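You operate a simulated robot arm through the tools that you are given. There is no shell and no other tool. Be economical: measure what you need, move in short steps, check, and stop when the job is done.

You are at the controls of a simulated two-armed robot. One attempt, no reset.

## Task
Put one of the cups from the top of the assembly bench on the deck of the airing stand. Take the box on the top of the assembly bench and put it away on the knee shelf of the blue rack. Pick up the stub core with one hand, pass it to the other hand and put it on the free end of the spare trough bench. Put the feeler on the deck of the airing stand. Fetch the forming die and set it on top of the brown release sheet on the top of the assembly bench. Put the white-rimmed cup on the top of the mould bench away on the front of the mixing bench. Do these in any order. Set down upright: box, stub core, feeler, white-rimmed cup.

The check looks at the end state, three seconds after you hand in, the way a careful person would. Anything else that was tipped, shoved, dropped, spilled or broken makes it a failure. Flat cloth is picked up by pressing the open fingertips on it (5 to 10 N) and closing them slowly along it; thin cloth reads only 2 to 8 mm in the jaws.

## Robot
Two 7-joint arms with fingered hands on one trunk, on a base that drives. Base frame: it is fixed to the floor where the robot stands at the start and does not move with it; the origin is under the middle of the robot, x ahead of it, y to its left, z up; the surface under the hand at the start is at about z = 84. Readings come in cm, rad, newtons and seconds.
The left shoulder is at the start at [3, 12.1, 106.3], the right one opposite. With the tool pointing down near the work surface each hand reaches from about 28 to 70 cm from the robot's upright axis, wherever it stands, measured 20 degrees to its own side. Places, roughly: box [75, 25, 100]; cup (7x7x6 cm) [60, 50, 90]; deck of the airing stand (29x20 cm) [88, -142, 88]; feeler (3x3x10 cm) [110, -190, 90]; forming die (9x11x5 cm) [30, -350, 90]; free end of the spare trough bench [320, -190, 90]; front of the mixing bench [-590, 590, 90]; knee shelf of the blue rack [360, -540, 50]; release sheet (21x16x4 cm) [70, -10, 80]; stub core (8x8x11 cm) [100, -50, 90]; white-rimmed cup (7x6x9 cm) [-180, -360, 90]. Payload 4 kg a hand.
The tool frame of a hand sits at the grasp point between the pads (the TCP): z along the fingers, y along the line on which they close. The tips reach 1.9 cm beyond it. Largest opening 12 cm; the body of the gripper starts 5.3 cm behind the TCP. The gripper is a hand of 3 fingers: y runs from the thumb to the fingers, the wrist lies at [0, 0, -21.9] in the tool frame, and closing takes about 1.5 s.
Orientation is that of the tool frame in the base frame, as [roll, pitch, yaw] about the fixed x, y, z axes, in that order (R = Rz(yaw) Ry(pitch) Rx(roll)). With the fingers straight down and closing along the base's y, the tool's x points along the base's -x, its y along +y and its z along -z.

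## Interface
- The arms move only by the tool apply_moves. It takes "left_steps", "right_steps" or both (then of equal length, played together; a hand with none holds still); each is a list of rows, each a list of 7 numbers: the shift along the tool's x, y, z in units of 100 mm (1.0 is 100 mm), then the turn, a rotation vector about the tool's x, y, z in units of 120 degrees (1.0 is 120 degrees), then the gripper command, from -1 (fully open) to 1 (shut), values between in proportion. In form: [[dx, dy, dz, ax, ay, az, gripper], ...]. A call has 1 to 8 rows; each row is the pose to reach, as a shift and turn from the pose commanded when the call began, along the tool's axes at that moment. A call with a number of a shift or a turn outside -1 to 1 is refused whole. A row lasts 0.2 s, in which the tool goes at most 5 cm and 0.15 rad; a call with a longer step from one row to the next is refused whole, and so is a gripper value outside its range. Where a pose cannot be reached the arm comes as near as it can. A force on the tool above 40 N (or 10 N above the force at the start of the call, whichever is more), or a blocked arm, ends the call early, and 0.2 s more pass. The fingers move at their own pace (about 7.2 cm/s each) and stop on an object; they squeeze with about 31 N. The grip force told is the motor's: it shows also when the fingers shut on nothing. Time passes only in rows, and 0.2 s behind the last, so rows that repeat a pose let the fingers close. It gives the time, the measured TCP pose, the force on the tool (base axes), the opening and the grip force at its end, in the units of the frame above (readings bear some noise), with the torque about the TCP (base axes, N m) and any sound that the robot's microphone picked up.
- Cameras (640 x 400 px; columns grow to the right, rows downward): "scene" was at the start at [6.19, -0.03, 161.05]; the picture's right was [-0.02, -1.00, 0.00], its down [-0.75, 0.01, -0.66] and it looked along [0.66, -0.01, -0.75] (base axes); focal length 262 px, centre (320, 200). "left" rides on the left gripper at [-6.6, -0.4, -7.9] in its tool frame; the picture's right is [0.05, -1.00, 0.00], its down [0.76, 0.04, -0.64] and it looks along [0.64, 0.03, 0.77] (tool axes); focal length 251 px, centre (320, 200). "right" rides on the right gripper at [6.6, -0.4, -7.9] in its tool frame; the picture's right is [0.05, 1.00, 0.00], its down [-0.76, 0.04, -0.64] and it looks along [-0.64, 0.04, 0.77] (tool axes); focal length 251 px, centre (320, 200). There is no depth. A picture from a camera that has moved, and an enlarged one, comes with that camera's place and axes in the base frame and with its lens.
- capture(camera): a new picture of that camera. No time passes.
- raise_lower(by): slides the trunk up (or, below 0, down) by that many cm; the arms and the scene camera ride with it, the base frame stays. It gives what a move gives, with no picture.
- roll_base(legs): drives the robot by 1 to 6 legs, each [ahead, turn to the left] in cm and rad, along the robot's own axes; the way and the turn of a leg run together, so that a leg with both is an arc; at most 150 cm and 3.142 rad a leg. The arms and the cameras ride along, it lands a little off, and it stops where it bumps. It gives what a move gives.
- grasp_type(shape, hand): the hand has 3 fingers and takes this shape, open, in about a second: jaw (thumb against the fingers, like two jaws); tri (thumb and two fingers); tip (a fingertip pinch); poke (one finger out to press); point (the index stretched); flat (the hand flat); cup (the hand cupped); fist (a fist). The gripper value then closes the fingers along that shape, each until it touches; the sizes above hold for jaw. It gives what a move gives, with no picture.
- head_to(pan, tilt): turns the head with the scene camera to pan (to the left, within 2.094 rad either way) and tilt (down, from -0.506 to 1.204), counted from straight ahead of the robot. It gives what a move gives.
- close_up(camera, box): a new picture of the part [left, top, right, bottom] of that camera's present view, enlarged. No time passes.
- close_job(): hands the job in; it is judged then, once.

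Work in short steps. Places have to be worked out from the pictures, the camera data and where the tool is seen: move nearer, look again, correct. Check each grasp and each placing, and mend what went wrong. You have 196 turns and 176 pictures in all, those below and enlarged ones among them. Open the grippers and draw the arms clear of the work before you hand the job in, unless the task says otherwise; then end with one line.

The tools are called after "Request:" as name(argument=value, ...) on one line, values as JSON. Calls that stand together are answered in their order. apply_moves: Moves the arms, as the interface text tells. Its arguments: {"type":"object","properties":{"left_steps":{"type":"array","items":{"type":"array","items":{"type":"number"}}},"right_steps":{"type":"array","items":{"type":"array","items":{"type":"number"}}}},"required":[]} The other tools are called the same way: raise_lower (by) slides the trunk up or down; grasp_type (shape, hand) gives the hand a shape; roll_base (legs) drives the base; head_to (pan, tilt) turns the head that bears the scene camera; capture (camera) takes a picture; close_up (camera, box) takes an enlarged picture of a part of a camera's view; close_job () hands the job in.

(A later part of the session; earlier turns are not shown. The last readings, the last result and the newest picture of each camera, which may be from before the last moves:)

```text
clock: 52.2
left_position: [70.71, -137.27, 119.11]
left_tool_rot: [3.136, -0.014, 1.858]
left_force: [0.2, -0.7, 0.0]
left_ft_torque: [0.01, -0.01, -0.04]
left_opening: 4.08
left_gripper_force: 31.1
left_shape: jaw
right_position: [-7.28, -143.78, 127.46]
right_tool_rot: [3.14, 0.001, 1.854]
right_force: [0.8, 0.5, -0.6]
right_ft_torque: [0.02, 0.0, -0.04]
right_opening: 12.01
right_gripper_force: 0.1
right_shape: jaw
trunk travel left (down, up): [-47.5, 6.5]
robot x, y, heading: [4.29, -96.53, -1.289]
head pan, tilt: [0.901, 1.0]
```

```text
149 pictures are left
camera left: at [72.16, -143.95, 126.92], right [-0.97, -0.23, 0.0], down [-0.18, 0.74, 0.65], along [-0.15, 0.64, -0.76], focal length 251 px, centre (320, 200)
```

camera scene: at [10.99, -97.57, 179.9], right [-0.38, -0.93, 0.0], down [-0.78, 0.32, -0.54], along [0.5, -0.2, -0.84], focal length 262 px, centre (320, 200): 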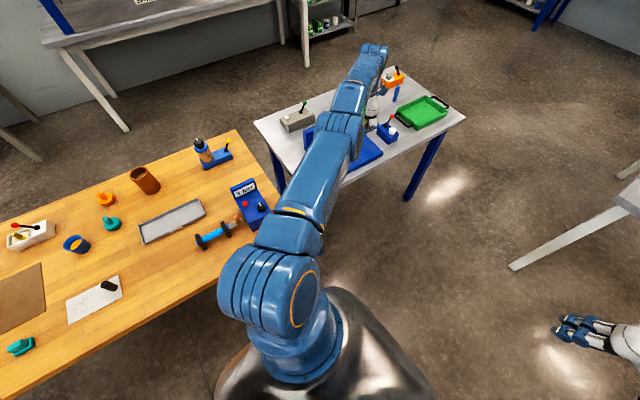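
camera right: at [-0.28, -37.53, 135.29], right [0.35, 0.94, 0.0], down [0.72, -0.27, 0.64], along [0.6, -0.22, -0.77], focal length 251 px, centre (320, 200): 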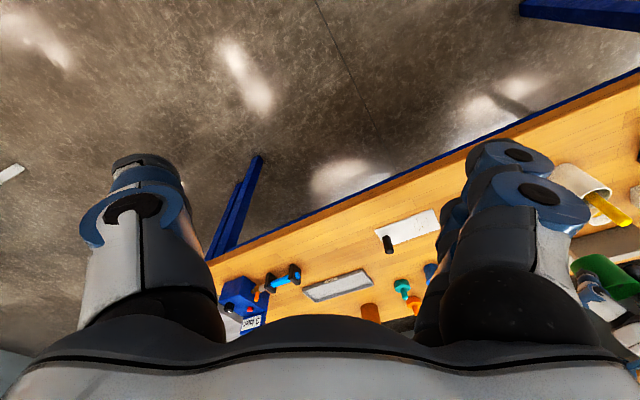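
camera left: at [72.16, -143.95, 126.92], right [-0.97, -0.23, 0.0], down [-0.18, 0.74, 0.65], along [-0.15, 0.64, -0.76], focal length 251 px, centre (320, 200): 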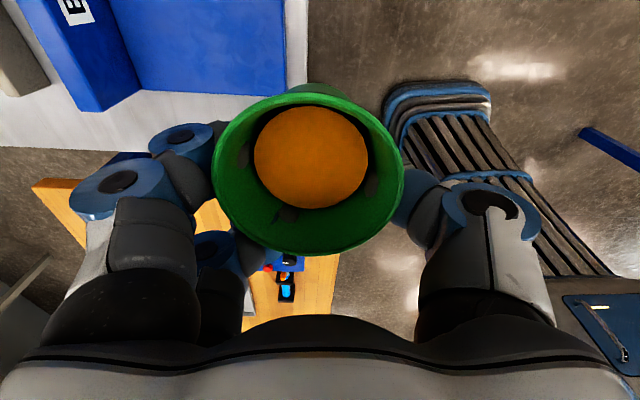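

All looks intact. I continue in shorter legs.

Request:
roll_base(legs=[[40, 0], [48, 0]])

Request:
roll_base(legs=[[0, 0.5], [0, 0.5], [0, 0.57]])

Request:
capture(camera="scene")

```text
clock: 57.1
left_position: [94.85, -220.96, 119.12]
left_tool_rot: [3.136, -0.014, 1.857]
left_force: [0.0, -0.1, -0.2]
left_ft_torque: [0.05, 0.02, -0.02]
left_opening: 4.07
left_gripper_force: 30.9
left_shape: jaw
right_position: [16.91, -227.34, 127.5]
right_tool_rot: [3.139, 0.001, 1.854]
right_force: [0.1, 0.6, -0.2]
right_ft_torque: [0.02, 0.0, -0.01]
right_opening: 12.02
right_gripper_force: 0.0
right_shape: jaw
trunk travel left (down, up): [-47.5, 6.5]
robot x, y, heading: [28.97, -180.41, -1.285]
head pan, tilt: [0.901, 1.0]
```

```text
clock: 58.6
left_position: [103.68, -193.89, 119.84]
left_tool_rot: [3.122, 0.018, 2.237]
left_force: [0.7, 0.5, 0.8]
left_ft_torque: [0.0, 0.02, 0.01]
left_opening: 3.95
left_gripper_force: 31.3
left_shape: jaw
right_position: [34.6, -228.56, 127.42]
right_tool_rot: [3.14, 0.004, 2.235]
right_force: [0.0, -0.8, -0.4]
right_ft_torque: [0.0, 0.01, -0.03]
right_opening: 12.0
right_gripper_force: 0.1
right_shape: jaw
trunk travel left (down, up): [-47.5, 6.5]
robot x, y, heading: [26.65, -181.97, -0.915]
head pan, tilt: [0.901, 1.0]
stopped in leg 1: the robot was blocked; the commanded pose is now the measured one
```

```text
148 pictures are left
camera scene: at [32.32, -180.55, 179.91], right [-0.01, -1.0, 0.0], down [-0.84, 0.01, -0.54], along [0.54, -0.01, -0.84], focal length 262 px, centre (320, 200)
```

scene: 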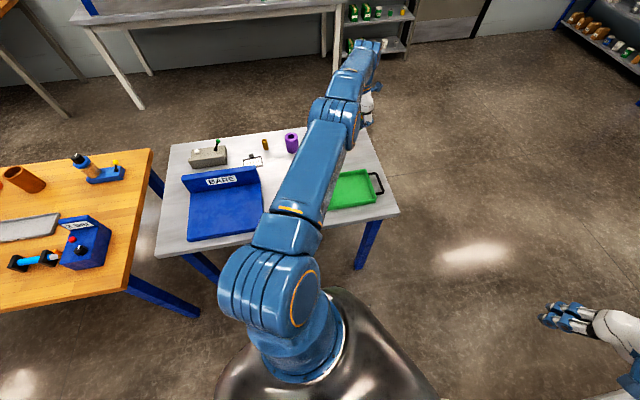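

The deck is at about (90,-143) and the hand at radius 78; a further +0.73 rad turn brings it over the deck. I turn in small legs.

Request:
roll_base(legs=[[-5, 0], [0, 0.2], [0, 0.2]])

Request:
capture(camera="left")

```text
clock: 61.3
left_position: [97.31, -154.76, 123.35]
left_tool_rot: [3.081, 0.065, 2.821]
left_force: [0.4, -0.4, 0.6]
left_ft_torque: [0.03, -0.01, 0.01]
left_opening: 3.8
left_gripper_force: 31.1
left_shape: jaw
right_position: [49.63, -217.74, 127.41]
right_tool_rot: [3.139, 0.002, 2.648]
right_force: [-0.7, 0.1, -0.2]
right_ft_torque: [0.0, 0.02, 0.02]
right_opening: 12.01
right_gripper_force: 0.0
right_shape: jaw
trunk travel left (down, up): [-47.5, 6.5]
robot x, y, heading: [22.24, -180.77, -0.49]
head pan, tilt: [0.901, 1.0]
stopped in leg 3: the force on the tool passed its limit at 65 N (the readings are from after the stop); the commanded pose is now the measured one
```

```text
147 pictures are left
camera left: at [102.83, -157.51, 131.53], right [-0.36, -0.93, -0.06], down [-0.76, 0.25, 0.59], along [-0.54, 0.26, -0.8], focal length 251 px, centre (320, 200)
```

left: 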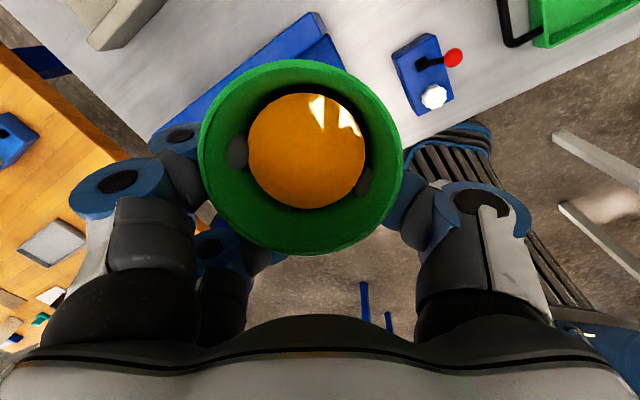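

The grip reads a shrinking opening: the cup is creeping up in the fingers, so I should set it down soon. Small turn and back-up to be over the deck.

Request:
roll_base(legs=[[-3, 0], [0, 0.09], [0, 0.09]])

Request:
head_to(pan=0.9, tilt=0.7)

Request:
capture(camera="scene")

Request:
capture(camera="left")

```text
clock: 63.2
left_position: [88.51, -140.02, 123.28]
left_tool_rot: [3.081, 0.056, 3.003]
left_force: [-0.4, 0.4, -0.3]
left_ft_torque: [-0.01, -0.01, 0.0]
left_opening: 3.79
left_gripper_force: 31.1
left_shape: jaw
right_position: [53.33, -210.65, 127.44]
right_tool_rot: [3.14, 0.003, 2.829]
right_force: [0.0, 0.3, 0.0]
right_ft_torque: [0.0, -0.01, -0.01]
right_opening: 12.01
right_gripper_force: 0.0
right_shape: jaw
trunk travel left (down, up): [-47.5, 6.5]
robot x, y, heading: [18.89, -180.68, -0.317]
head pan, tilt: [0.901, 1.0]
stopped in leg 3: the robot was blocked; the commanded pose is now the measured one
```

```text
clock: 64.0
left_position: [88.55, -140.15, 123.22]
left_tool_rot: [3.08, 0.057, 3.005]
left_force: [-0.5, 0.2, -0.1]
left_ft_torque: [0.0, 0.0, 0.03]
left_opening: 3.78
left_gripper_force: 30.8
left_shape: jaw
right_position: [53.35, -210.8, 127.38]
right_tool_rot: [3.139, 0.003, 2.828]
right_force: [-0.2, 0.2, -0.3]
right_ft_torque: [-0.01, -0.02, 0.05]
right_opening: 12.01
right_gripper_force: 0.2
right_shape: jaw
trunk travel left (down, up): [-47.5, 6.5]
robot x, y, heading: [18.87, -180.77, -0.31]
head pan, tilt: [0.901, 0.7]
```

```text
146 pictures are left
camera scene: at [24.62, -175.38, 182.23], right [0.55, -0.83, 0.0], down [-0.54, -0.36, -0.76], along [0.64, 0.42, -0.65], focal length 262 px, centre (320, 200)
```

scene: 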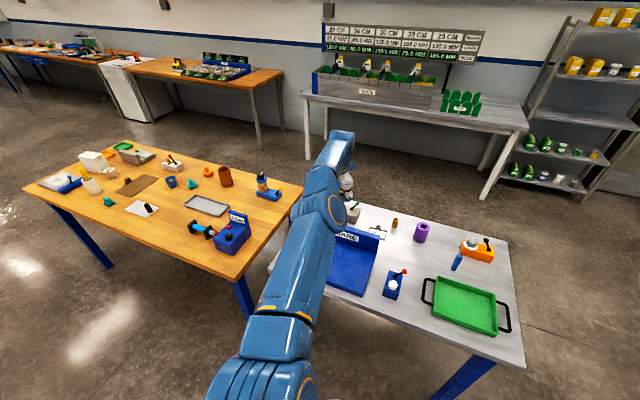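

```text
145 pictures are left
camera left: at [94.6, -141.86, 131.41], right [-0.19, -0.98, -0.06], down [-0.79, 0.11, 0.6], along [-0.58, 0.16, -0.8], focal length 251 px, centre (320, 200)
```

left: 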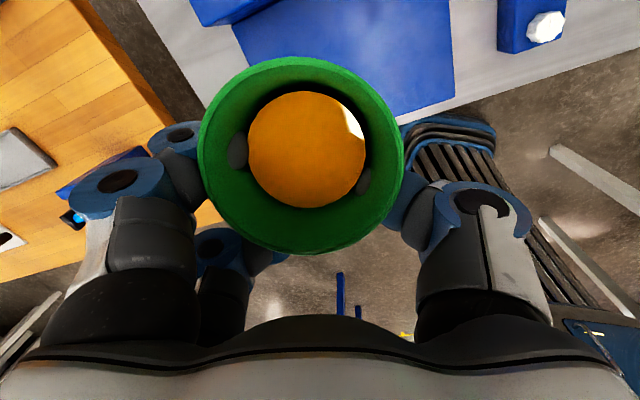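

The hand is over the deck centre (about (90,-142)). I lower the trunk 22 cm and check.

Request:
raise_lower(by=-22)

Request:
capture(camera="left")

Request:
head_to(pan=0.9, tilt=0.8)

Request:
capture(camera="scene")

```text
clock: 66.4
left_position: [88.49, -140.18, 101.17]
left_tool_rot: [3.081, 0.059, 3.006]
left_force: [0.3, -0.5, -0.8]
left_ft_torque: [0.0, 0.01, -0.04]
left_opening: 3.78
left_gripper_force: 31.1
left_shape: jaw
right_position: [53.42, -210.78, 105.43]
right_tool_rot: [3.138, 0.001, 2.829]
right_force: [-0.8, 0.9, -0.8]
right_ft_torque: [0.02, -0.02, -0.03]
right_opening: 12.0
right_gripper_force: 0.0
right_shape: jaw
trunk travel left (down, up): [-25.5, 28.5]
robot x, y, heading: [19.03, -180.5, -0.314]
head pan, tilt: [0.901, 0.7]
```

```text
144 pictures are left
camera left: at [94.56, -141.84, 109.45], right [-0.19, -0.98, -0.06], down [-0.79, 0.11, 0.6], along [-0.58, 0.16, -0.8], focal length 251 px, centre (320, 200)
```

left: 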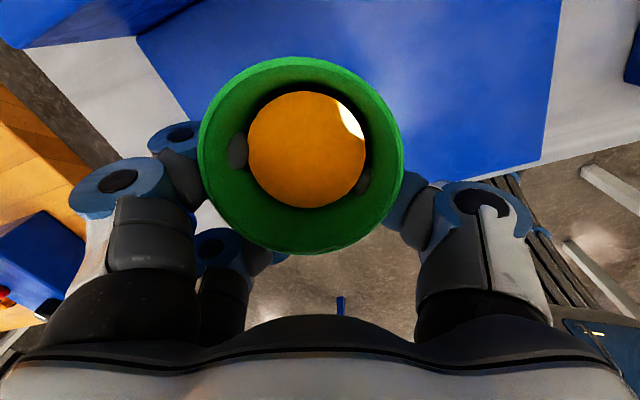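

```text
clock: 67.0
left_position: [88.45, -140.14, 101.14]
left_tool_rot: [3.08, 0.057, 3.004]
left_force: [-0.3, 0.6, -0.3]
left_ft_torque: [0.0, -0.02, 0.0]
left_opening: 3.79
left_gripper_force: 31.3
left_shape: jaw
right_position: [53.36, -210.79, 105.28]
right_tool_rot: [3.14, 0.0, 2.827]
right_force: [0.6, -0.1, -0.4]
right_ft_torque: [0.01, 0.0, -0.01]
right_opening: 11.98
right_gripper_force: 0.0
right_shape: jaw
trunk travel left (down, up): [-25.5, 28.5]
robot x, y, heading: [19.51, -180.68, -0.311]
head pan, tilt: [0.901, 0.799]
```

```text
143 pictures are left
camera scene: at [24.23, -175.59, 159.42], right [0.56, -0.83, 0.0], down [-0.6, -0.4, -0.7], along [0.58, 0.39, -0.72], focal length 262 px, centre (320, 200)
```

scene: 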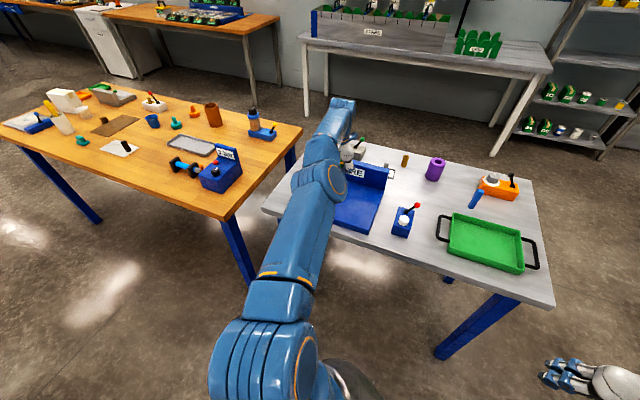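

Request:
close_up(camera="scene", box=[320, 130, 560, 280])

Request:
close_up(camera="scene", box=[0, 60, 320, 230])

```text
2.67 times, centred on (440, 205) of scene
camera zoom: at [24.23, -175.59, 159.42], right [0.56, -0.83, 0.0], down [-0.6, -0.4, -0.7], along [0.58, 0.39, -0.72], focal length 698 px, centre (0, 187)
```

zoom: 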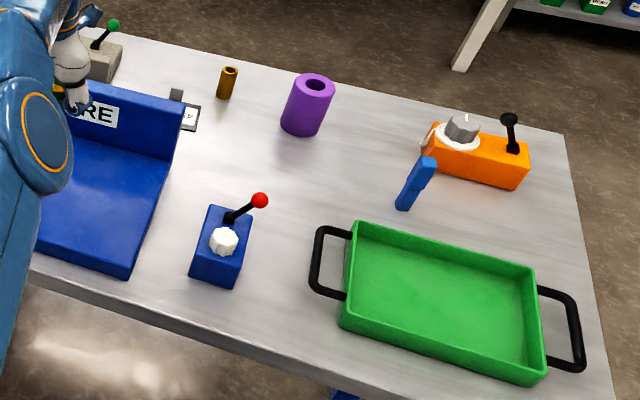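

```text
2.00 times, centred on (160, 145) of scene
camera zoom: at [24.23, -175.59, 159.42], right [0.56, -0.83, 0.0], down [-0.6, -0.4, -0.7], along [0.58, 0.39, -0.72], focal length 524 px, centre (640, 310)
```

zoom: 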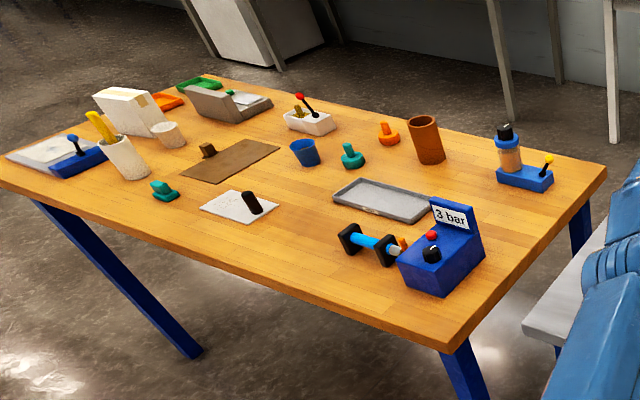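

All objects are still standing; the feeler is the blue L-stick near (114,-185). I back 3 cm to clear the stand's back panel, then lower further.

Request:
roll_base(legs=[[-3, 0]])

Request:
raise_lower(by=-7)

Request:
capture(camera="left")

Request:
close_up(camera="scene", box=[280, 90, 440, 250])

```text
clock: 67.9
left_position: [85.45, -139.07, 101.32]
left_tool_rot: [3.079, 0.058, 3.004]
left_force: [-0.8, 0.2, 0.2]
left_ft_torque: [0.0, -0.02, -0.03]
left_opening: 3.81
left_gripper_force: 30.8
left_shape: jaw
right_position: [50.32, -209.78, 105.41]
right_tool_rot: [3.139, 0.007, 2.826]
right_force: [-0.6, 0.7, 0.2]
right_ft_torque: [0.0, -0.04, -0.01]
right_opening: 11.98
right_gripper_force: 0.0
right_shape: jaw
trunk travel left (down, up): [-25.5, 28.5]
robot x, y, heading: [15.81, -179.93, -0.311]
head pan, tilt: [0.901, 0.799]
```

```text
clock: 69.0
left_position: [85.65, -139.15, 94.28]
left_tool_rot: [3.08, 0.056, 3.004]
left_force: [0.5, 0.5, -1.8]
left_ft_torque: [-0.01, -0.01, -0.01]
left_opening: 3.8
left_gripper_force: 30.8
left_shape: jaw
right_position: [50.48, -209.89, 98.53]
right_tool_rot: [3.14, 0.002, 2.828]
right_force: [-0.4, -0.1, -0.5]
right_ft_torque: [0.0, -0.04, -0.02]
right_opening: 12.01
right_gripper_force: 0.1
right_shape: jaw
trunk travel left (down, up): [-18.5, 35.5]
robot x, y, heading: [16.19, -179.86, -0.314]
head pan, tilt: [0.901, 0.799]
```

```text
140 pictures are left
camera left: at [91.71, -140.91, 102.47], right [-0.19, -0.98, -0.06], down [-0.79, 0.11, 0.6], along [-0.58, 0.16, -0.8], focal length 251 px, centre (320, 200)
```

left: 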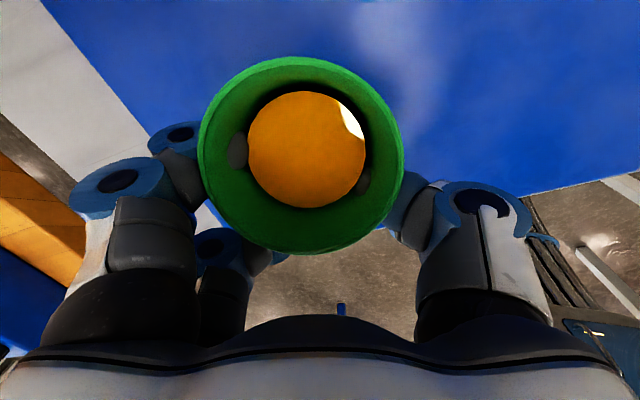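

```text
2.50 times, centred on (360, 170) of scene
camera zoom: at [21.36, -174.69, 152.43], right [0.56, -0.83, 0.0], down [-0.6, -0.4, -0.7], along [0.58, 0.39, -0.72], focal length 655 px, centre (220, 275)
```

zoom: 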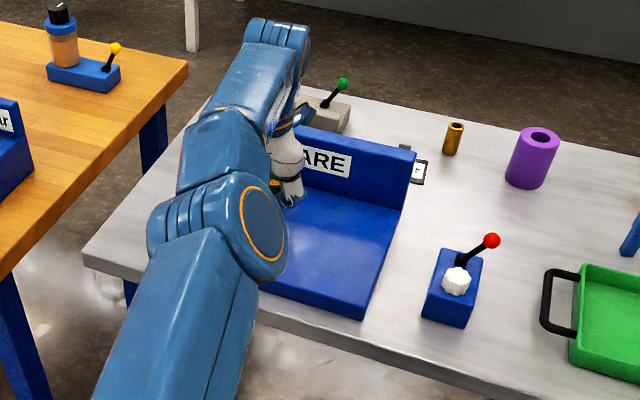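

Request:
raise_lower(by=-2)

Request:
raise_lower(by=-1)

Request:
capture(camera="left")

```text
clock: 69.6
left_position: [85.67, -139.11, 92.11]
left_tool_rot: [3.081, 0.057, 3.003]
left_force: [-0.6, 0.2, -0.9]
left_ft_torque: [-0.01, 0.0, 0.0]
left_opening: 3.8
left_gripper_force: 31.3
left_shape: jaw
right_position: [50.48, -209.93, 96.4]
right_tool_rot: [3.14, 0.003, 2.828]
right_force: [-0.3, 0.2, 0.2]
right_ft_torque: [-0.03, 0.0, 0.02]
right_opening: 12.02
right_gripper_force: 0.1
right_shape: jaw
trunk travel left (down, up): [-16.5, 37.5]
robot x, y, heading: [16.23, -179.58, -0.312]
head pan, tilt: [0.901, 0.799]
```

```text
clock: 70.2
left_position: [85.67, -139.11, 91.38]
left_tool_rot: [3.081, 0.059, 3.003]
left_force: [-0.1, 0.1, 1.8]
left_ft_torque: [0.02, -0.09, 0.05]
left_opening: 3.78
left_gripper_force: 30.7
left_shape: jaw
right_position: [50.45, -209.77, 95.48]
right_tool_rot: [3.139, 0.001, 2.826]
right_force: [0.1, 0.2, -0.4]
right_ft_torque: [0.02, 0.01, 0.01]
right_opening: 12.02
right_gripper_force: 0.1
right_shape: jaw
trunk travel left (down, up): [-15.5, 38.5]
robot x, y, heading: [16.45, -179.79, -0.314]
head pan, tilt: [0.901, 0.799]
```

```text
138 pictures are left
camera left: at [91.71, -140.9, 99.47], right [-0.19, -0.98, -0.06], down [-0.79, 0.11, 0.6], along [-0.58, 0.16, -0.8], focal length 251 px, centre (320, 200)
```

left: 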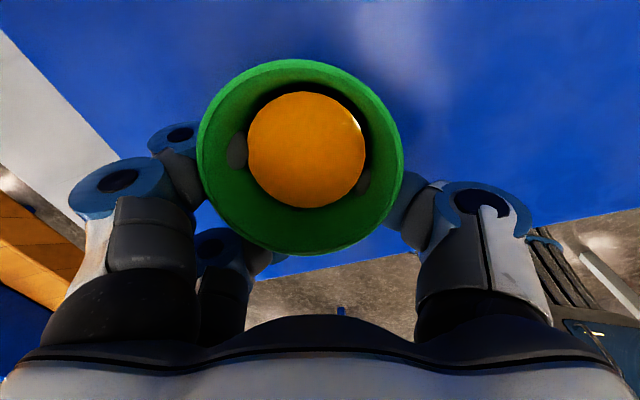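

Contact is starting (+1.8 N). Lower 0.4 more, then open.

Request:
raise_lower(by=-0.4)

Request:
apply_moves(left_steps=[[0, 0, 0, 0, 0, 0, 0.3], [0, 0, 0, 0, 0, 0, 0.1], [0, 0, 0, 0, 0, 0, -0.2], [0, 0, 0, 0, 0, 0, -0.5], [0, 0, 0, 0, 0, 0, -0.7], [0, 0, 0, 0, 0, 0, -0.7]])

Request:
capture(camera="left")

```text
clock: 70.7
left_position: [85.7, -139.03, 90.88]
left_tool_rot: [3.079, 0.06, 3.004]
left_force: [-1.7, 1.2, 6.9]
left_ft_torque: [0.02, -0.24, 0.04]
left_opening: 3.8
left_gripper_force: 31.1
left_shape: jaw
right_position: [50.4, -209.85, 94.97]
right_tool_rot: [3.138, 0.003, 2.827]
right_force: [0.9, 0.5, -0.1]
right_ft_torque: [-0.01, -0.05, 0.01]
right_opening: 12.0
right_gripper_force: 0.1
right_shape: jaw
trunk travel left (down, up): [-15.1, 38.9]
robot x, y, heading: [16.55, -179.68, -0.313]
head pan, tilt: [0.901, 0.799]
```

```text
clock: 72.1
left_position: [85.76, -139.2, 90.68]
left_tool_rot: [3.082, 0.059, 3.004]
left_force: [-1.0, -0.7, 0.3]
left_ft_torque: [0.04, 0.02, 0.03]
left_opening: 10.17
left_gripper_force: 0.1
left_shape: jaw
right_position: [50.51, -209.93, 95.03]
right_tool_rot: [3.14, 0.004, 2.828]
right_force: [0.0, 0.2, 0.3]
right_ft_torque: [0.0, 0.03, -0.05]
right_opening: 12.0
right_gripper_force: 0.0
right_shape: jaw
trunk travel left (down, up): [-15.1, 38.9]
robot x, y, heading: [15.97, -180.03, -0.311]
head pan, tilt: [0.901, 0.799]
```

```text
137 pictures are left
camera left: at [91.71, -140.91, 99.04], right [-0.19, -0.98, -0.06], down [-0.79, 0.11, 0.6], along [-0.58, 0.16, -0.8], focal length 251 px, centre (320, 200)
```

left: 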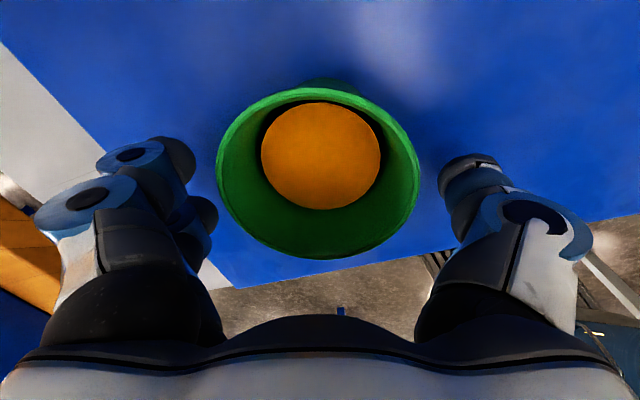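

Cup stands free. Open fully, raise the trunk, and look.

Request:
apply_moves(left_steps=[[0, 0, 0, 0, 0, 0, -1], [0, 0, 0, 0, 0, 0, -1], [0, 0, 0, 0, 0, 0, -1]])

Request:
raise_lower(by=30)

Request:
capture(camera="left")

```text
clock: 72.9
left_position: [85.79, -139.18, 90.75]
left_tool_rot: [3.08, 0.058, 3.004]
left_force: [0.2, -0.4, 1.2]
left_ft_torque: [-0.01, 0.02, 0.03]
left_opening: 11.98
left_gripper_force: 0.0
left_shape: jaw
right_position: [50.49, -209.82, 95.03]
right_tool_rot: [3.139, 0.002, 2.828]
right_force: [-0.4, -0.6, 0.3]
right_ft_torque: [0.01, 0.03, 0.01]
right_opening: 11.99
right_gripper_force: 0.0
right_shape: jaw
trunk travel left (down, up): [-15.1, 38.9]
robot x, y, heading: [16.53, -179.8, -0.309]
head pan, tilt: [0.901, 0.799]
```

```text
clock: 75.9
left_position: [85.69, -139.31, 120.74]
left_tool_rot: [3.08, 0.056, 3.005]
left_force: [-0.2, 0.6, 0.2]
left_ft_torque: [0.02, 0.01, 0.01]
left_opening: 12.01
left_gripper_force: 0.1
left_shape: jaw
right_position: [50.44, -209.85, 125.09]
right_tool_rot: [-3.141, 0.001, 2.827]
right_force: [0.2, 0.6, 0.1]
right_ft_torque: [0.0, 0.01, 0.0]
right_opening: 12.03
right_gripper_force: 0.1
right_shape: jaw
trunk travel left (down, up): [-45.1, 8.9]
robot x, y, heading: [16.31, -179.94, -0.31]
head pan, tilt: [0.901, 0.799]
```

```text
136 pictures are left
camera left: at [91.73, -140.91, 129.01], right [-0.19, -0.98, -0.06], down [-0.79, 0.11, 0.6], along [-0.58, 0.16, -0.8], focal length 251 px, centre (320, 200)
```

left: 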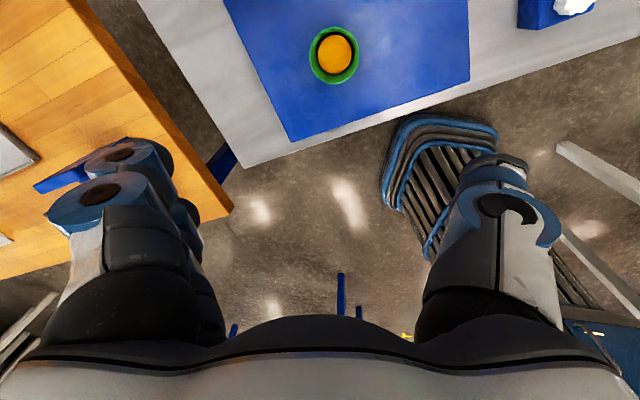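

The cup stands on the deck. Now I free the left arm: try retracting, then a tool pitch combined with retract.

Request:
apply_moves(left_steps=[[0.2, 0, 0, 0, 0, 0, -1], [0.4, 0, 0, 0, 0, 0, -1], [0.6, 0, 0, 0, 0, 0, -1], [0.8, 0, 0, 0, 0, 0, -1], [0.8, 0, 0, 0, 0, 0, -1]])

Request:
apply_moves(left_steps=[[0, 0, 0, 0, 0.07, 0, -1], [0, 0, 0, 0, 0.14, 0, -1], [0, 0, 0, 0, 0.21, 0, -1], [0, 0, 0, 0, 0.28, 0, -1], [0, 0, 0, 0, 0.35, 0, -1], [0, 0, 0, 0, 0.35, 0, -1], [0, 0, 0, 0, 0.35, 0, -1]])

```text
clock: 77.1
left_position: [77.81, -138.09, 120.29]
left_tool_rot: [3.081, 0.058, 3.004]
left_force: [0.2, 0.2, -0.2]
left_ft_torque: [-0.03, 0.02, 0.01]
left_opening: 11.97
left_gripper_force: 0.1
left_shape: jaw
right_position: [50.57, -209.98, 125.06]
right_tool_rot: [3.14, 0.0, 2.827]
right_force: [-0.2, 0.4, 0.0]
right_ft_torque: [-0.02, 0.02, -0.04]
right_opening: 11.99
right_gripper_force: 0.0
right_shape: jaw
trunk travel left (down, up): [-45.1, 8.9]
robot x, y, heading: [15.93, -179.73, -0.311]
head pan, tilt: [0.901, 0.799]
```

```text
clock: 78.7
left_position: [71.9, -140.46, 119.42]
left_tool_rot: [3.063, -0.674, 3.057]
left_force: [-0.2, 0.1, -0.1]
left_ft_torque: [0.0, 0.02, 0.02]
left_opening: 12.0
left_gripper_force: 0.0
left_shape: jaw
left hand out of reach, approached as far as the arm can: row 3, 4, 5, 6, 7
right_position: [50.35, -209.83, 125.14]
right_tool_rot: [-3.142, 0.003, 2.828]
right_force: [-0.6, 0.5, -0.5]
right_ft_torque: [0.03, 0.02, -0.05]
right_opening: 12.0
right_gripper_force: 0.1
right_shape: jaw
trunk travel left (down, up): [-45.1, 8.9]
robot x, y, heading: [16.26, -179.69, -0.317]
head pan, tilt: [0.901, 0.799]
```

The left arm is free again. I undo the pitch and tuck it in, then drive to face the stand's table for the feeler with the right hand.

Request:
apply_moves(left_steps=[[0, 0, 0, 0, -0.07, 0, -1], [0, 0, 0, 0, -0.14, 0, -1], [0, 0, 0, 0, -0.21, 0, -1], [0, 0, 0, 0, -0.28, 0, -1], [0, 0, 0, 0, -0.35, 0, -1], [0, 0, 0, 0, -0.35, 0, -1]])

Request:
apply_moves(left_steps=[[0.4, 0, 0, 0, 0, 0, -1], [0.7, 0, 0, 0, 0, 0, -1], [0.9, 0, 0, 0, 0, 0, -1], [0.9, 0, 0, 0, 0, 0, -1]])

Request:
roll_base(legs=[[0, 0.065], [34, 0], [0, 0.27], [0, 0.27]])

Request:
head_to(pan=-0.1, tilt=0.9)

Request:
capture(camera="scene")

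```text
clock: 80.1
left_position: [71.83, -140.32, 119.42]
left_tool_rot: [3.079, 0.057, 3.004]
left_force: [0.2, 0.8, 0.5]
left_ft_torque: [0.01, 0.04, 0.0]
left_opening: 12.01
left_gripper_force: 0.0
left_shape: jaw
right_position: [50.54, -209.97, 124.99]
right_tool_rot: [3.141, 0.003, 2.827]
right_force: [0.7, -0.3, -0.2]
right_ft_torque: [-0.04, 0.01, 0.0]
right_opening: 11.99
right_gripper_force: 0.0
right_shape: jaw
trunk travel left (down, up): [-45.1, 8.9]
robot x, y, heading: [15.88, -179.56, -0.308]
head pan, tilt: [0.901, 0.799]
```

```text
clock: 81.1
left_position: [62.88, -139.09, 118.78]
left_tool_rot: [3.08, 0.057, 3.004]
left_force: [1.3, 0.2, -0.1]
left_ft_torque: [-0.01, 0.01, 0.02]
left_opening: 12.0
left_gripper_force: 0.0
left_shape: jaw
right_position: [50.46, -209.97, 124.93]
right_tool_rot: [3.138, 0.004, 2.827]
right_force: [1.5, -0.5, -0.3]
right_ft_torque: [0.02, -0.01, -0.03]
right_opening: 12.01
right_gripper_force: 0.0
right_shape: jaw
trunk travel left (down, up): [-45.1, 8.9]
robot x, y, heading: [15.92, -179.67, -0.314]
head pan, tilt: [0.901, 0.799]
```

```text
clock: 85.6
left_position: [63.64, -127.86, 118.69]
left_tool_rot: [3.08, 0.058, -2.672]
left_force: [0.6, -0.2, 0.2]
left_ft_torque: [0.02, -0.01, -0.01]
left_opening: 12.01
left_gripper_force: 0.0
left_shape: jaw
right_position: [93.79, -193.12, 125.11]
right_tool_rot: [3.138, 0.004, -2.847]
right_force: [-0.1, -0.6, 0.1]
right_ft_torque: [-0.02, -0.01, 0.04]
right_opening: 12.01
right_gripper_force: 0.1
right_shape: jaw
trunk travel left (down, up): [-45.1, 8.9]
robot x, y, heading: [49.61, -190.56, 0.296]
head pan, tilt: [0.901, 0.799]
```

```text
clock: 86.9
left_position: [63.66, -127.76, 118.79]
left_tool_rot: [3.08, 0.058, -2.673]
left_force: [0.1, -0.3, -0.5]
left_ft_torque: [-0.03, -0.02, -0.04]
left_opening: 12.02
left_gripper_force: 0.0
left_shape: jaw
right_position: [93.8, -192.93, 125.09]
right_tool_rot: [3.14, 0.002, -2.848]
right_force: [0.9, 0.3, -0.3]
right_ft_torque: [0.03, 0.0, 0.0]
right_opening: 12.01
right_gripper_force: 0.0
right_shape: jaw
trunk travel left (down, up): [-45.1, 8.9]
robot x, y, heading: [49.2, -190.71, 0.291]
head pan, tilt: [-0.099, 0.901]
```

```text
135 pictures are left
camera scene: at [55.26, -189.78, 178.22], right [0.19, -0.98, 0.0], down [-0.77, -0.15, -0.62], along [0.61, 0.12, -0.78], focal length 262 px, centre (320, 200)
```

scene: 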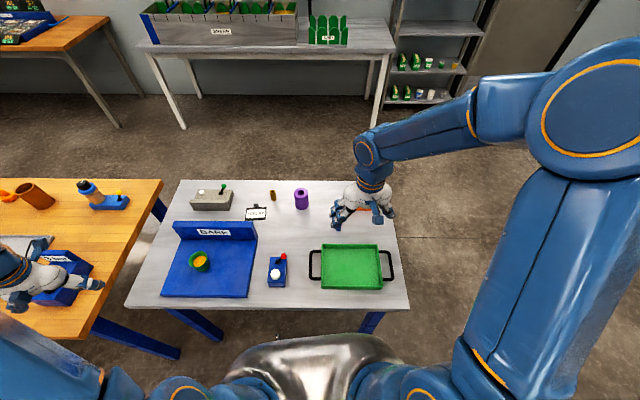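

Good position. I look with the right hand camera to locate the feeler.

Request:
capture(camera="right")

```text
134 pictures are left
camera right: at [87.65, -195.21, 132.94], right [-0.34, 0.94, 0.0], down [0.72, 0.26, 0.65], along [0.61, 0.22, -0.76], focal length 251 px, centre (320, 200)
```

right: 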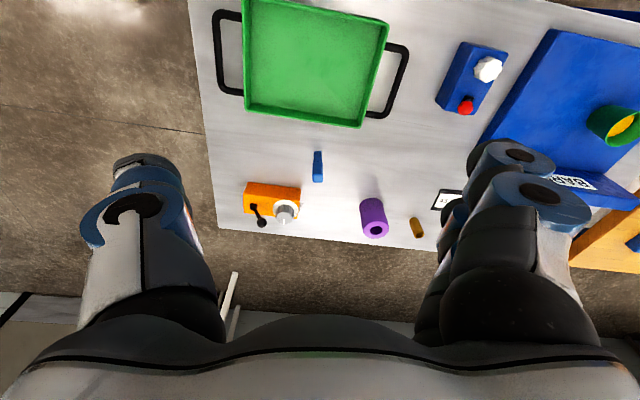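

Feeler is at about (114,-186.3), standing 10 cm tall. I lower the trunk 12 cm for reach, then move the right hand over it with a narrower opening.

Request:
raise_lower(by=-12)

Request:
apply_moves(right_steps=[[-0.4, 0.02, 0, 0, 0, 0, 0], [-0.7, 0.04, 0, 0, 0, 0, 0], [-1.0, 0.05, 0, 0, 0, 0, 0], [-1.0, 0.05, 0, 0, 0, 0, 0]])

Request:
apply_moves(right_steps=[[-0.4, 0, 0, 0, 0, 0, 0], [-0.7, 0, 0, 0, 0, 0, 0], [-1.0, 0, 0, 0, 0, 0, 0], [-1.0, 0, 0.1, 0, 0, 0, 0], [-1.0, 0, 0.1, 0, 0, 0, 0]])

Request:
capture(camera="right")

```text
clock: 88.4
left_position: [63.73, -127.85, 106.89]
left_tool_rot: [3.08, 0.056, -2.671]
left_force: [0.5, 0.7, -0.1]
left_ft_torque: [-0.01, 0.02, -0.01]
left_opening: 12.0
left_gripper_force: 0.2
left_shape: jaw
right_position: [93.88, -193.1, 113.08]
right_tool_rot: [3.14, 0.003, -2.849]
right_force: [0.5, 0.5, 0.6]
right_ft_torque: [0.02, -0.04, 0.05]
right_opening: 11.99
right_gripper_force: 0.1
right_shape: jaw
trunk travel left (down, up): [-33.1, 20.9]
robot x, y, heading: [49.58, -190.83, 0.289]
head pan, tilt: [-0.099, 0.901]
```

```text
clock: 89.4
left_position: [63.75, -127.89, 106.88]
left_tool_rot: [3.081, 0.057, -2.672]
left_force: [0.1, -0.2, -0.6]
left_ft_torque: [-0.01, -0.08, 0.0]
left_opening: 11.98
left_gripper_force: 0.0
left_shape: jaw
right_position: [103.35, -189.74, 112.88]
right_tool_rot: [3.139, 0.003, -2.848]
right_force: [-0.5, 0.1, -1.7]
right_ft_torque: [0.01, -0.02, 0.02]
right_opening: 6.07
right_gripper_force: 0.0
right_shape: jaw
trunk travel left (down, up): [-33.1, 20.9]
robot x, y, heading: [49.75, -190.64, 0.288]
head pan, tilt: [-0.099, 0.901]
```

```text
clock: 90.6
left_position: [63.67, -127.87, 106.85]
left_tool_rot: [3.08, 0.056, -2.672]
left_force: [-0.2, 1.5, 0.0]
left_ft_torque: [0.0, -0.02, -0.03]
left_opening: 11.99
left_gripper_force: 0.1
left_shape: jaw
right_position: [112.86, -186.88, 112.15]
right_tool_rot: [3.141, 0.003, -2.848]
right_force: [0.6, 0.3, 0.2]
right_ft_torque: [-0.02, -0.04, -0.03]
right_opening: 6.05
right_gripper_force: 0.1
right_shape: jaw
trunk travel left (down, up): [-33.1, 20.9]
robot x, y, heading: [49.04, -190.81, 0.288]
head pan, tilt: [-0.099, 0.901]
```

```text
133 pictures are left
camera right: at [106.73, -188.98, 119.95], right [-0.34, 0.94, 0.0], down [0.72, 0.26, 0.65], along [0.61, 0.22, -0.76], focal length 251 px, centre (320, 200)
```

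right: 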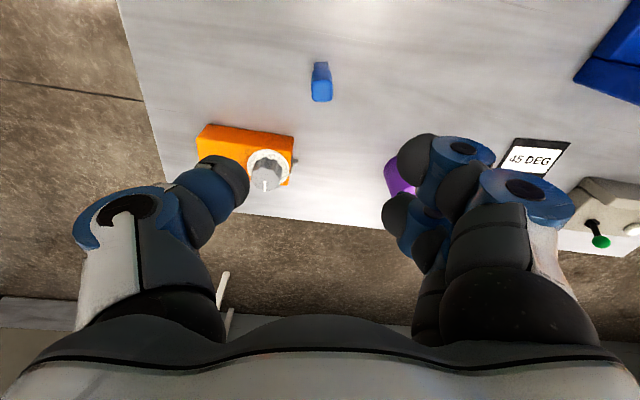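

Feeler at (114,-186.2). Align and descend in two calls, then close.

Request:
apply_moves(right_steps=[[-0.12, 0.03, 0.2, 0, 0, 0, 0], [-0.12, 0.03, 0.6, 0, 0, 0, 0], [-0.12, 0.03, 1.0, 0, 0, 0, 0], [-0.12, 0.03, 1.0, 0, 0, 0, 0]])

Request:
apply_moves(right_steps=[[0, 0, 0.3, 0, 0, 0, 0], [0, 0, 0.6, 0, 0, 0, 0], [0, 0, 0.8, 0, 0, 0, 0], [0, 0, 0.8, 0, 0, 0, 0]])

Request:
capture(camera="right")

```text
clock: 91.6
left_position: [63.62, -127.87, 106.87]
left_tool_rot: [3.08, 0.059, -2.673]
left_force: [-0.5, 0.7, -0.3]
left_ft_torque: [-0.01, 0.0, 0.02]
left_opening: 12.02
left_gripper_force: 0.1
left_shape: jaw
right_position: [114.16, -186.14, 102.02]
right_tool_rot: [3.14, 0.005, -2.847]
right_force: [0.3, -1.0, 0.3]
right_ft_torque: [0.01, -0.01, -0.01]
right_opening: 6.08
right_gripper_force: 0.0
right_shape: jaw
trunk travel left (down, up): [-33.1, 20.9]
robot x, y, heading: [49.21, -190.55, 0.295]
head pan, tilt: [-0.099, 0.901]
```

```text
clock: 92.6
left_position: [63.76, -128.02, 106.76]
left_tool_rot: [3.081, 0.058, -2.672]
left_force: [-0.9, -0.4, -0.9]
left_ft_torque: [-0.03, 0.01, -0.01]
left_opening: 12.0
left_gripper_force: 0.1
left_shape: jaw
right_position: [114.23, -186.25, 94.03]
right_tool_rot: [3.139, 0.003, -2.848]
right_force: [0.9, 0.4, 0.2]
right_ft_torque: [0.01, 0.0, 0.01]
right_opening: 6.05
right_gripper_force: 0.1
right_shape: jaw
trunk travel left (down, up): [-33.1, 20.9]
robot x, y, heading: [49.38, -190.89, 0.296]
head pan, tilt: [-0.099, 0.901]
```

```text
132 pictures are left
camera right: at [107.95, -188.41, 101.94], right [-0.34, 0.94, 0.0], down [0.72, 0.26, 0.65], along [0.61, 0.22, -0.76], focal length 251 px, centre (320, 200)
```

right: 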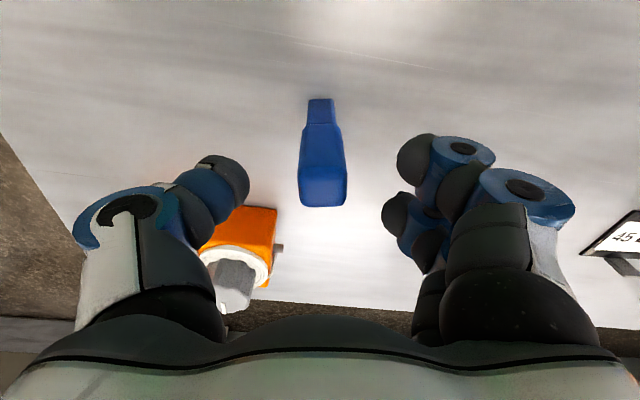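

Request:
apply_moves(right_steps=[[0, 0, 0.2, 0, 0, 0, 0], [0, 0, 0.4, 0, 0, 0, 0], [0, 0, 0.4, 0, 0, 0, 0.6], [0, 0, 0.4, 0, 0, 0, 1], [0, 0, 0.4, 0, 0, 0, 1], [0, 0, 0.4, 0, 0, 0, 1], [0, 0, 0.4, 0, 0, 0, 1]])

Request:
apply_moves(right_steps=[[0, 0, -0.2, 0, 0, 0, 1], [0, 0, -0.5, 0, 0, 0, 1], [0, 0, -0.8, 0, 0, 0, 1], [0, 0, -1.0, 0, 0, 0, 1]])

Request:
capture(camera="right")

```text
clock: 94.2
left_position: [63.73, -127.93, 106.7]
left_tool_rot: [3.082, 0.059, -2.671]
left_force: [1.0, 0.8, 0.5]
left_ft_torque: [0.0, 0.02, -0.02]
left_opening: 11.99
left_gripper_force: 0.0
left_shape: jaw
right_position: [114.06, -186.09, 90.15]
right_tool_rot: [3.141, 0.003, -2.847]
right_force: [0.1, -0.3, 0.3]
right_ft_torque: [-0.01, 0.01, 0.02]
right_opening: 0.73
right_gripper_force: 31.5
right_shape: jaw
trunk travel left (down, up): [-33.1, 20.9]
robot x, y, heading: [49.04, -190.63, 0.295]
head pan, tilt: [-0.099, 0.901]
```

```text
clock: 95.2
left_position: [63.73, -127.82, 106.86]
left_tool_rot: [3.08, 0.058, -2.671]
left_force: [-1.2, -0.4, -0.4]
left_ft_torque: [0.01, -0.01, 0.0]
left_opening: 12.0
left_gripper_force: 0.0
left_shape: jaw
right_position: [114.03, -186.08, 100.03]
right_tool_rot: [3.14, 0.004, -2.85]
right_force: [0.2, -0.5, -0.5]
right_ft_torque: [0.02, 0.01, -0.04]
right_opening: 0.7
right_gripper_force: 31.4
right_shape: jaw
trunk travel left (down, up): [-33.1, 20.9]
robot x, y, heading: [49.67, -191.08, 0.289]
head pan, tilt: [-0.099, 0.901]
```

```text
131 pictures are left
camera right: at [107.84, -188.28, 107.99], right [-0.34, 0.94, 0.0], down [0.72, 0.26, 0.64], along [0.61, 0.22, -0.76], focal length 251 px, centre (320, 200)
```

right: 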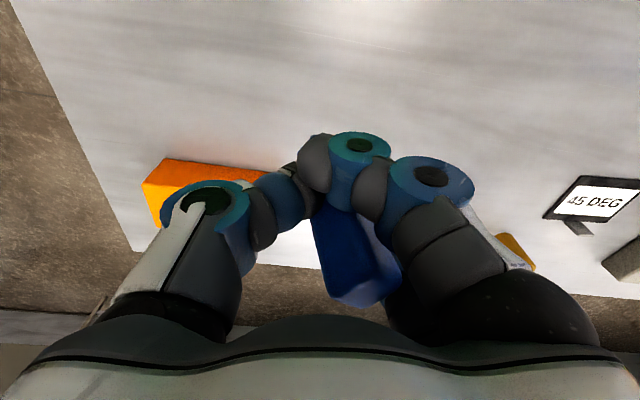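

Held. I check the feeler's tilt from the scene camera.

Request:
close_up(camera="scene", box=[280, 130, 440, 250])

```text
3.33 times, centred on (360, 190) of scene
camera zoom: at [55.31, -189.91, 166.22], right [0.19, -0.98, 0.0], down [-0.77, -0.15, -0.62], along [0.61, 0.12, -0.78], focal length 873 px, centre (187, 233)
```

zoom: 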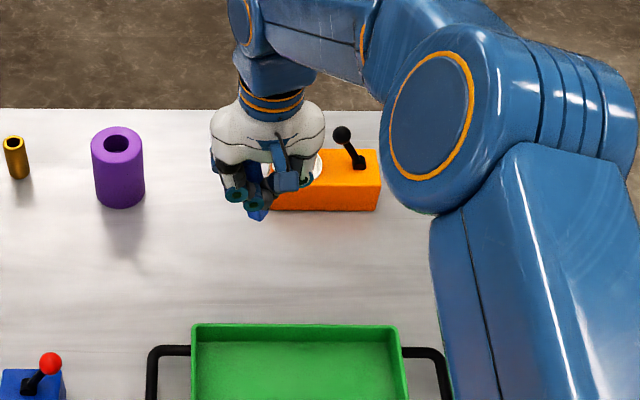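

The feeler leans about 10° in the grip; I'll compensate at placing. Lift, retract 8 cm, then turn the base left 0.7 rad toward the deck.

Request:
apply_moves(right_steps=[[0, 0, -0.4, 0, 0, 0, 1], [0, 0, -0.8, 0, 0, 0, 1], [0.3, 0, -1.0, 0, 0, 0, 1], [0.6, 0, -1.0, 0, 0, 0, 1], [0.8, 0, -1.0, 0, 0, 0, 1]])

Request:
roll_base(legs=[[0, 0.35], [0, 0.35]])

Request:
head_to(pan=-0.05, tilt=0.9)

Request:
capture(camera="scene")

Request:
capture(camera="right")

```text
clock: 96.4
left_position: [63.7, -127.83, 106.88]
left_tool_rot: [3.081, 0.058, -2.673]
left_force: [0.1, 0.3, -0.8]
left_ft_torque: [0.01, 0.01, 0.01]
left_opening: 11.98
left_gripper_force: 0.2
left_shape: jaw
right_position: [106.38, -188.33, 109.96]
right_tool_rot: [3.141, 0.005, -2.848]
right_force: [-0.4, 0.2, -0.8]
right_ft_torque: [-0.01, -0.01, -0.03]
right_opening: 0.72
right_gripper_force: 31.0
right_shape: jaw
trunk travel left (down, up): [-33.1, 20.9]
robot x, y, heading: [49.42, -190.76, 0.294]
head pan, tilt: [-0.099, 0.901]
```

```text
clock: 98.7
left_position: [26.05, -131.13, 106.79]
left_tool_rot: [3.081, 0.058, -2.079]
left_force: [-0.6, -0.3, -0.1]
left_ft_torque: [0.0, -0.01, -0.02]
left_opening: 11.98
left_gripper_force: 0.1
left_shape: jaw
right_position: [95.53, -157.62, 110.13]
right_tool_rot: [3.139, 0.004, -2.26]
right_force: [-0.3, -0.1, -0.9]
right_ft_torque: [-0.03, 0.0, -0.01]
right_opening: 0.7
right_gripper_force: 30.8
right_shape: jaw
trunk travel left (down, up): [-33.1, 20.9]
robot x, y, heading: [52.81, -194.28, 0.894]
head pan, tilt: [-0.099, 0.901]
stopped in leg 2: the robot was blocked; the commanded pose is now the measured one
```

```text
clock: 99.3
left_position: [26.27, -131.2, 106.88]
left_tool_rot: [3.082, 0.058, -2.078]
left_force: [0.2, 0.8, 0.7]
left_ft_torque: [-0.02, 0.0, 0.01]
left_opening: 12.02
left_gripper_force: 0.0
left_shape: jaw
right_position: [95.51, -157.78, 109.96]
right_tool_rot: [3.14, 0.001, -2.26]
right_force: [-0.9, -0.6, -0.7]
right_ft_torque: [-0.01, -0.02, -0.01]
right_opening: 0.73
right_gripper_force: 31.5
right_shape: jaw
trunk travel left (down, up): [-33.1, 20.9]
robot x, y, heading: [52.18, -194.24, 0.892]
head pan, tilt: [-0.051, 0.901]
```

```text
129 pictures are left
camera scene: at [56.59, -189.89, 166.22], right [0.75, -0.66, 0.0], down [-0.52, -0.59, -0.62], along [0.41, 0.46, -0.78], focal length 262 px, centre (320, 200)
```

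scene: 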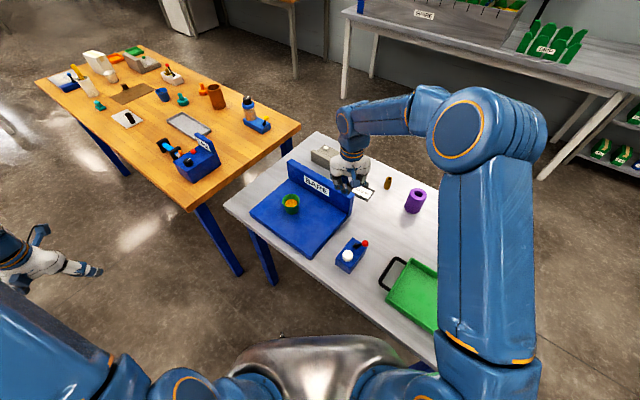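

```text
128 pictures are left
camera right: at [91.63, -162.95, 117.92], right [-0.81, 0.59, 0.0], down [0.45, 0.61, 0.65], along [0.38, 0.52, -0.76], focal length 251 px, centre (320, 200)
```

right: 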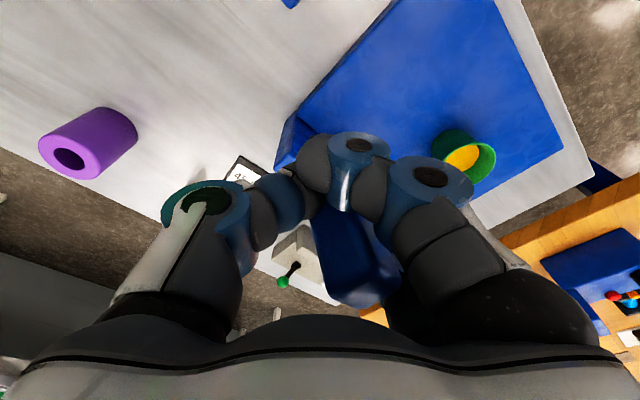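

The base stopped slightly short. I zoom on the gripped feeler to estimate its tilt before placing.

Request:
close_up(camera="right", box=[240, 110, 440, 320])

Request:
close_up(camera="scene", box=[320, 140, 400, 220])

```text
1.90 times, centred on (340, 215) of right
camera zoom: at [91.63, -162.95, 117.92], right [-0.81, 0.59, 0.0], down [0.45, 0.61, 0.65], along [0.38, 0.52, -0.76], focal length 479 px, centre (282, 171)
```

zoom: 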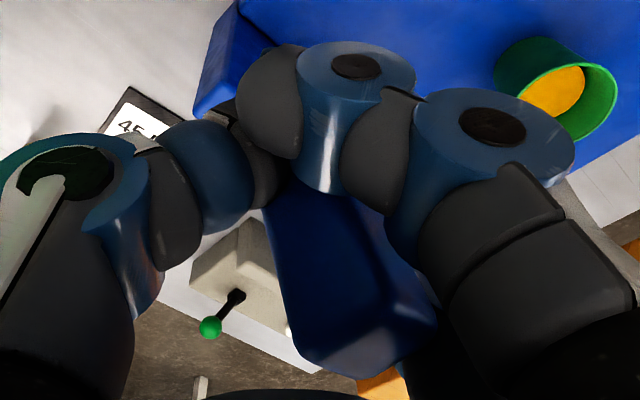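

```text
5.00 times, centred on (360, 180) of scene
camera zoom: at [56.59, -189.89, 166.22], right [0.75, -0.66, 0.0], down [-0.52, -0.59, -0.62], along [0.41, 0.46, -0.78], focal length 1310 px, centre (120, 300)
```

zoom: 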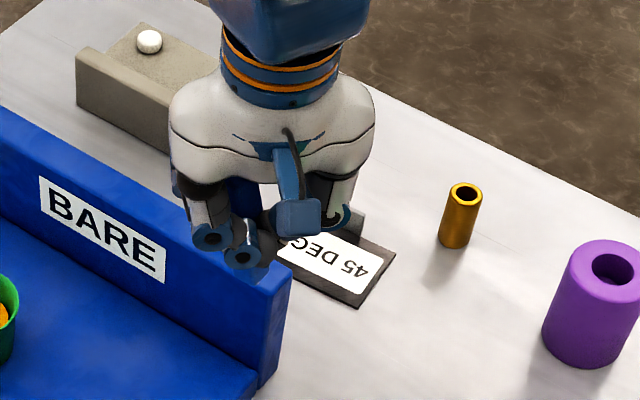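

The feeler leans ~10° toward tool +y. I move it over the free right part of the deck (88,-151.5), rotating the hand 10° to bring it vertical, then look.

Request:
apply_moves(right_steps=[[0, 0.3, 0, 0, 0, 0, 1], [0, 0.6, 0, -0.03, 0, 0, 1], [0, 0.9, 0, -0.06, 0, 0, 1], [0, 0.97, 0.1, -0.083, 0, 0, 1], [0, 0.97, 0.4, -0.083, 0, 0, 1], [0, 0.97, 0.7, -0.083, 0, 0, 1], [0, 0.97, 0.8, -0.083, 0, 0, 1]])

Request:
close_up(camera="scene", box=[250, 140, 370, 230])

Request:
capture(camera="right")

```text
clock: 100.9
left_position: [26.23, -131.32, 106.8]
left_tool_rot: [3.079, 0.057, -2.079]
left_force: [0.1, -0.2, -0.3]
left_ft_torque: [0.01, -0.01, -0.03]
left_opening: 12.0
left_gripper_force: 0.0
left_shape: jaw
right_position: [88.23, -151.53, 102.0]
right_tool_rot: [2.963, 0.003, -2.26]
right_force: [0.4, 0.4, -0.7]
right_ft_torque: [-0.02, 0.01, -0.01]
right_opening: 0.7
right_gripper_force: 30.9
right_shape: jaw
trunk travel left (down, up): [-33.1, 20.9]
robot x, y, heading: [52.52, -194.23, 0.897]
head pan, tilt: [-0.051, 0.901]
```

```text
4.44 times, centred on (310, 185) of scene
camera zoom: at [56.6, -190.02, 166.22], right [0.75, -0.66, 0.0], down [-0.52, -0.59, -0.62], along [0.41, 0.46, -0.78], focal length 1164 px, centre (364, 267)
```

zoom: 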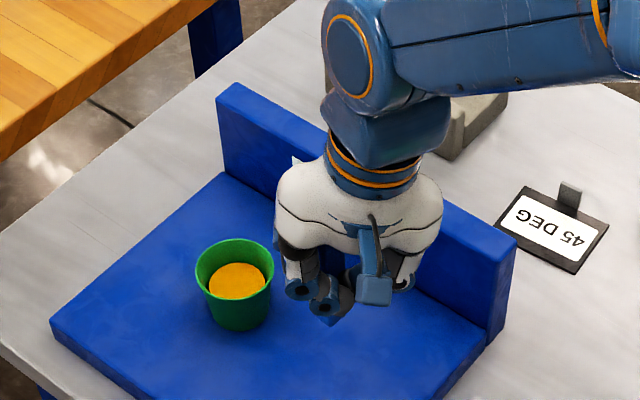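

```text
124 pictures are left
camera right: at [85.2, -157.78, 109.73], right [-0.79, 0.58, 0.17], down [0.54, 0.54, 0.64], along [0.28, 0.61, -0.74], focal length 251 px, centre (320, 200)
```

right: 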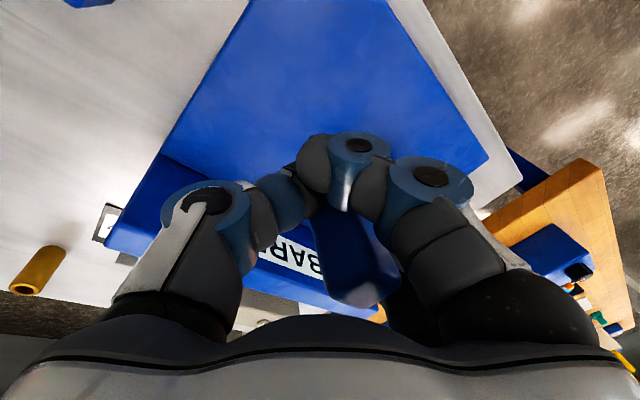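

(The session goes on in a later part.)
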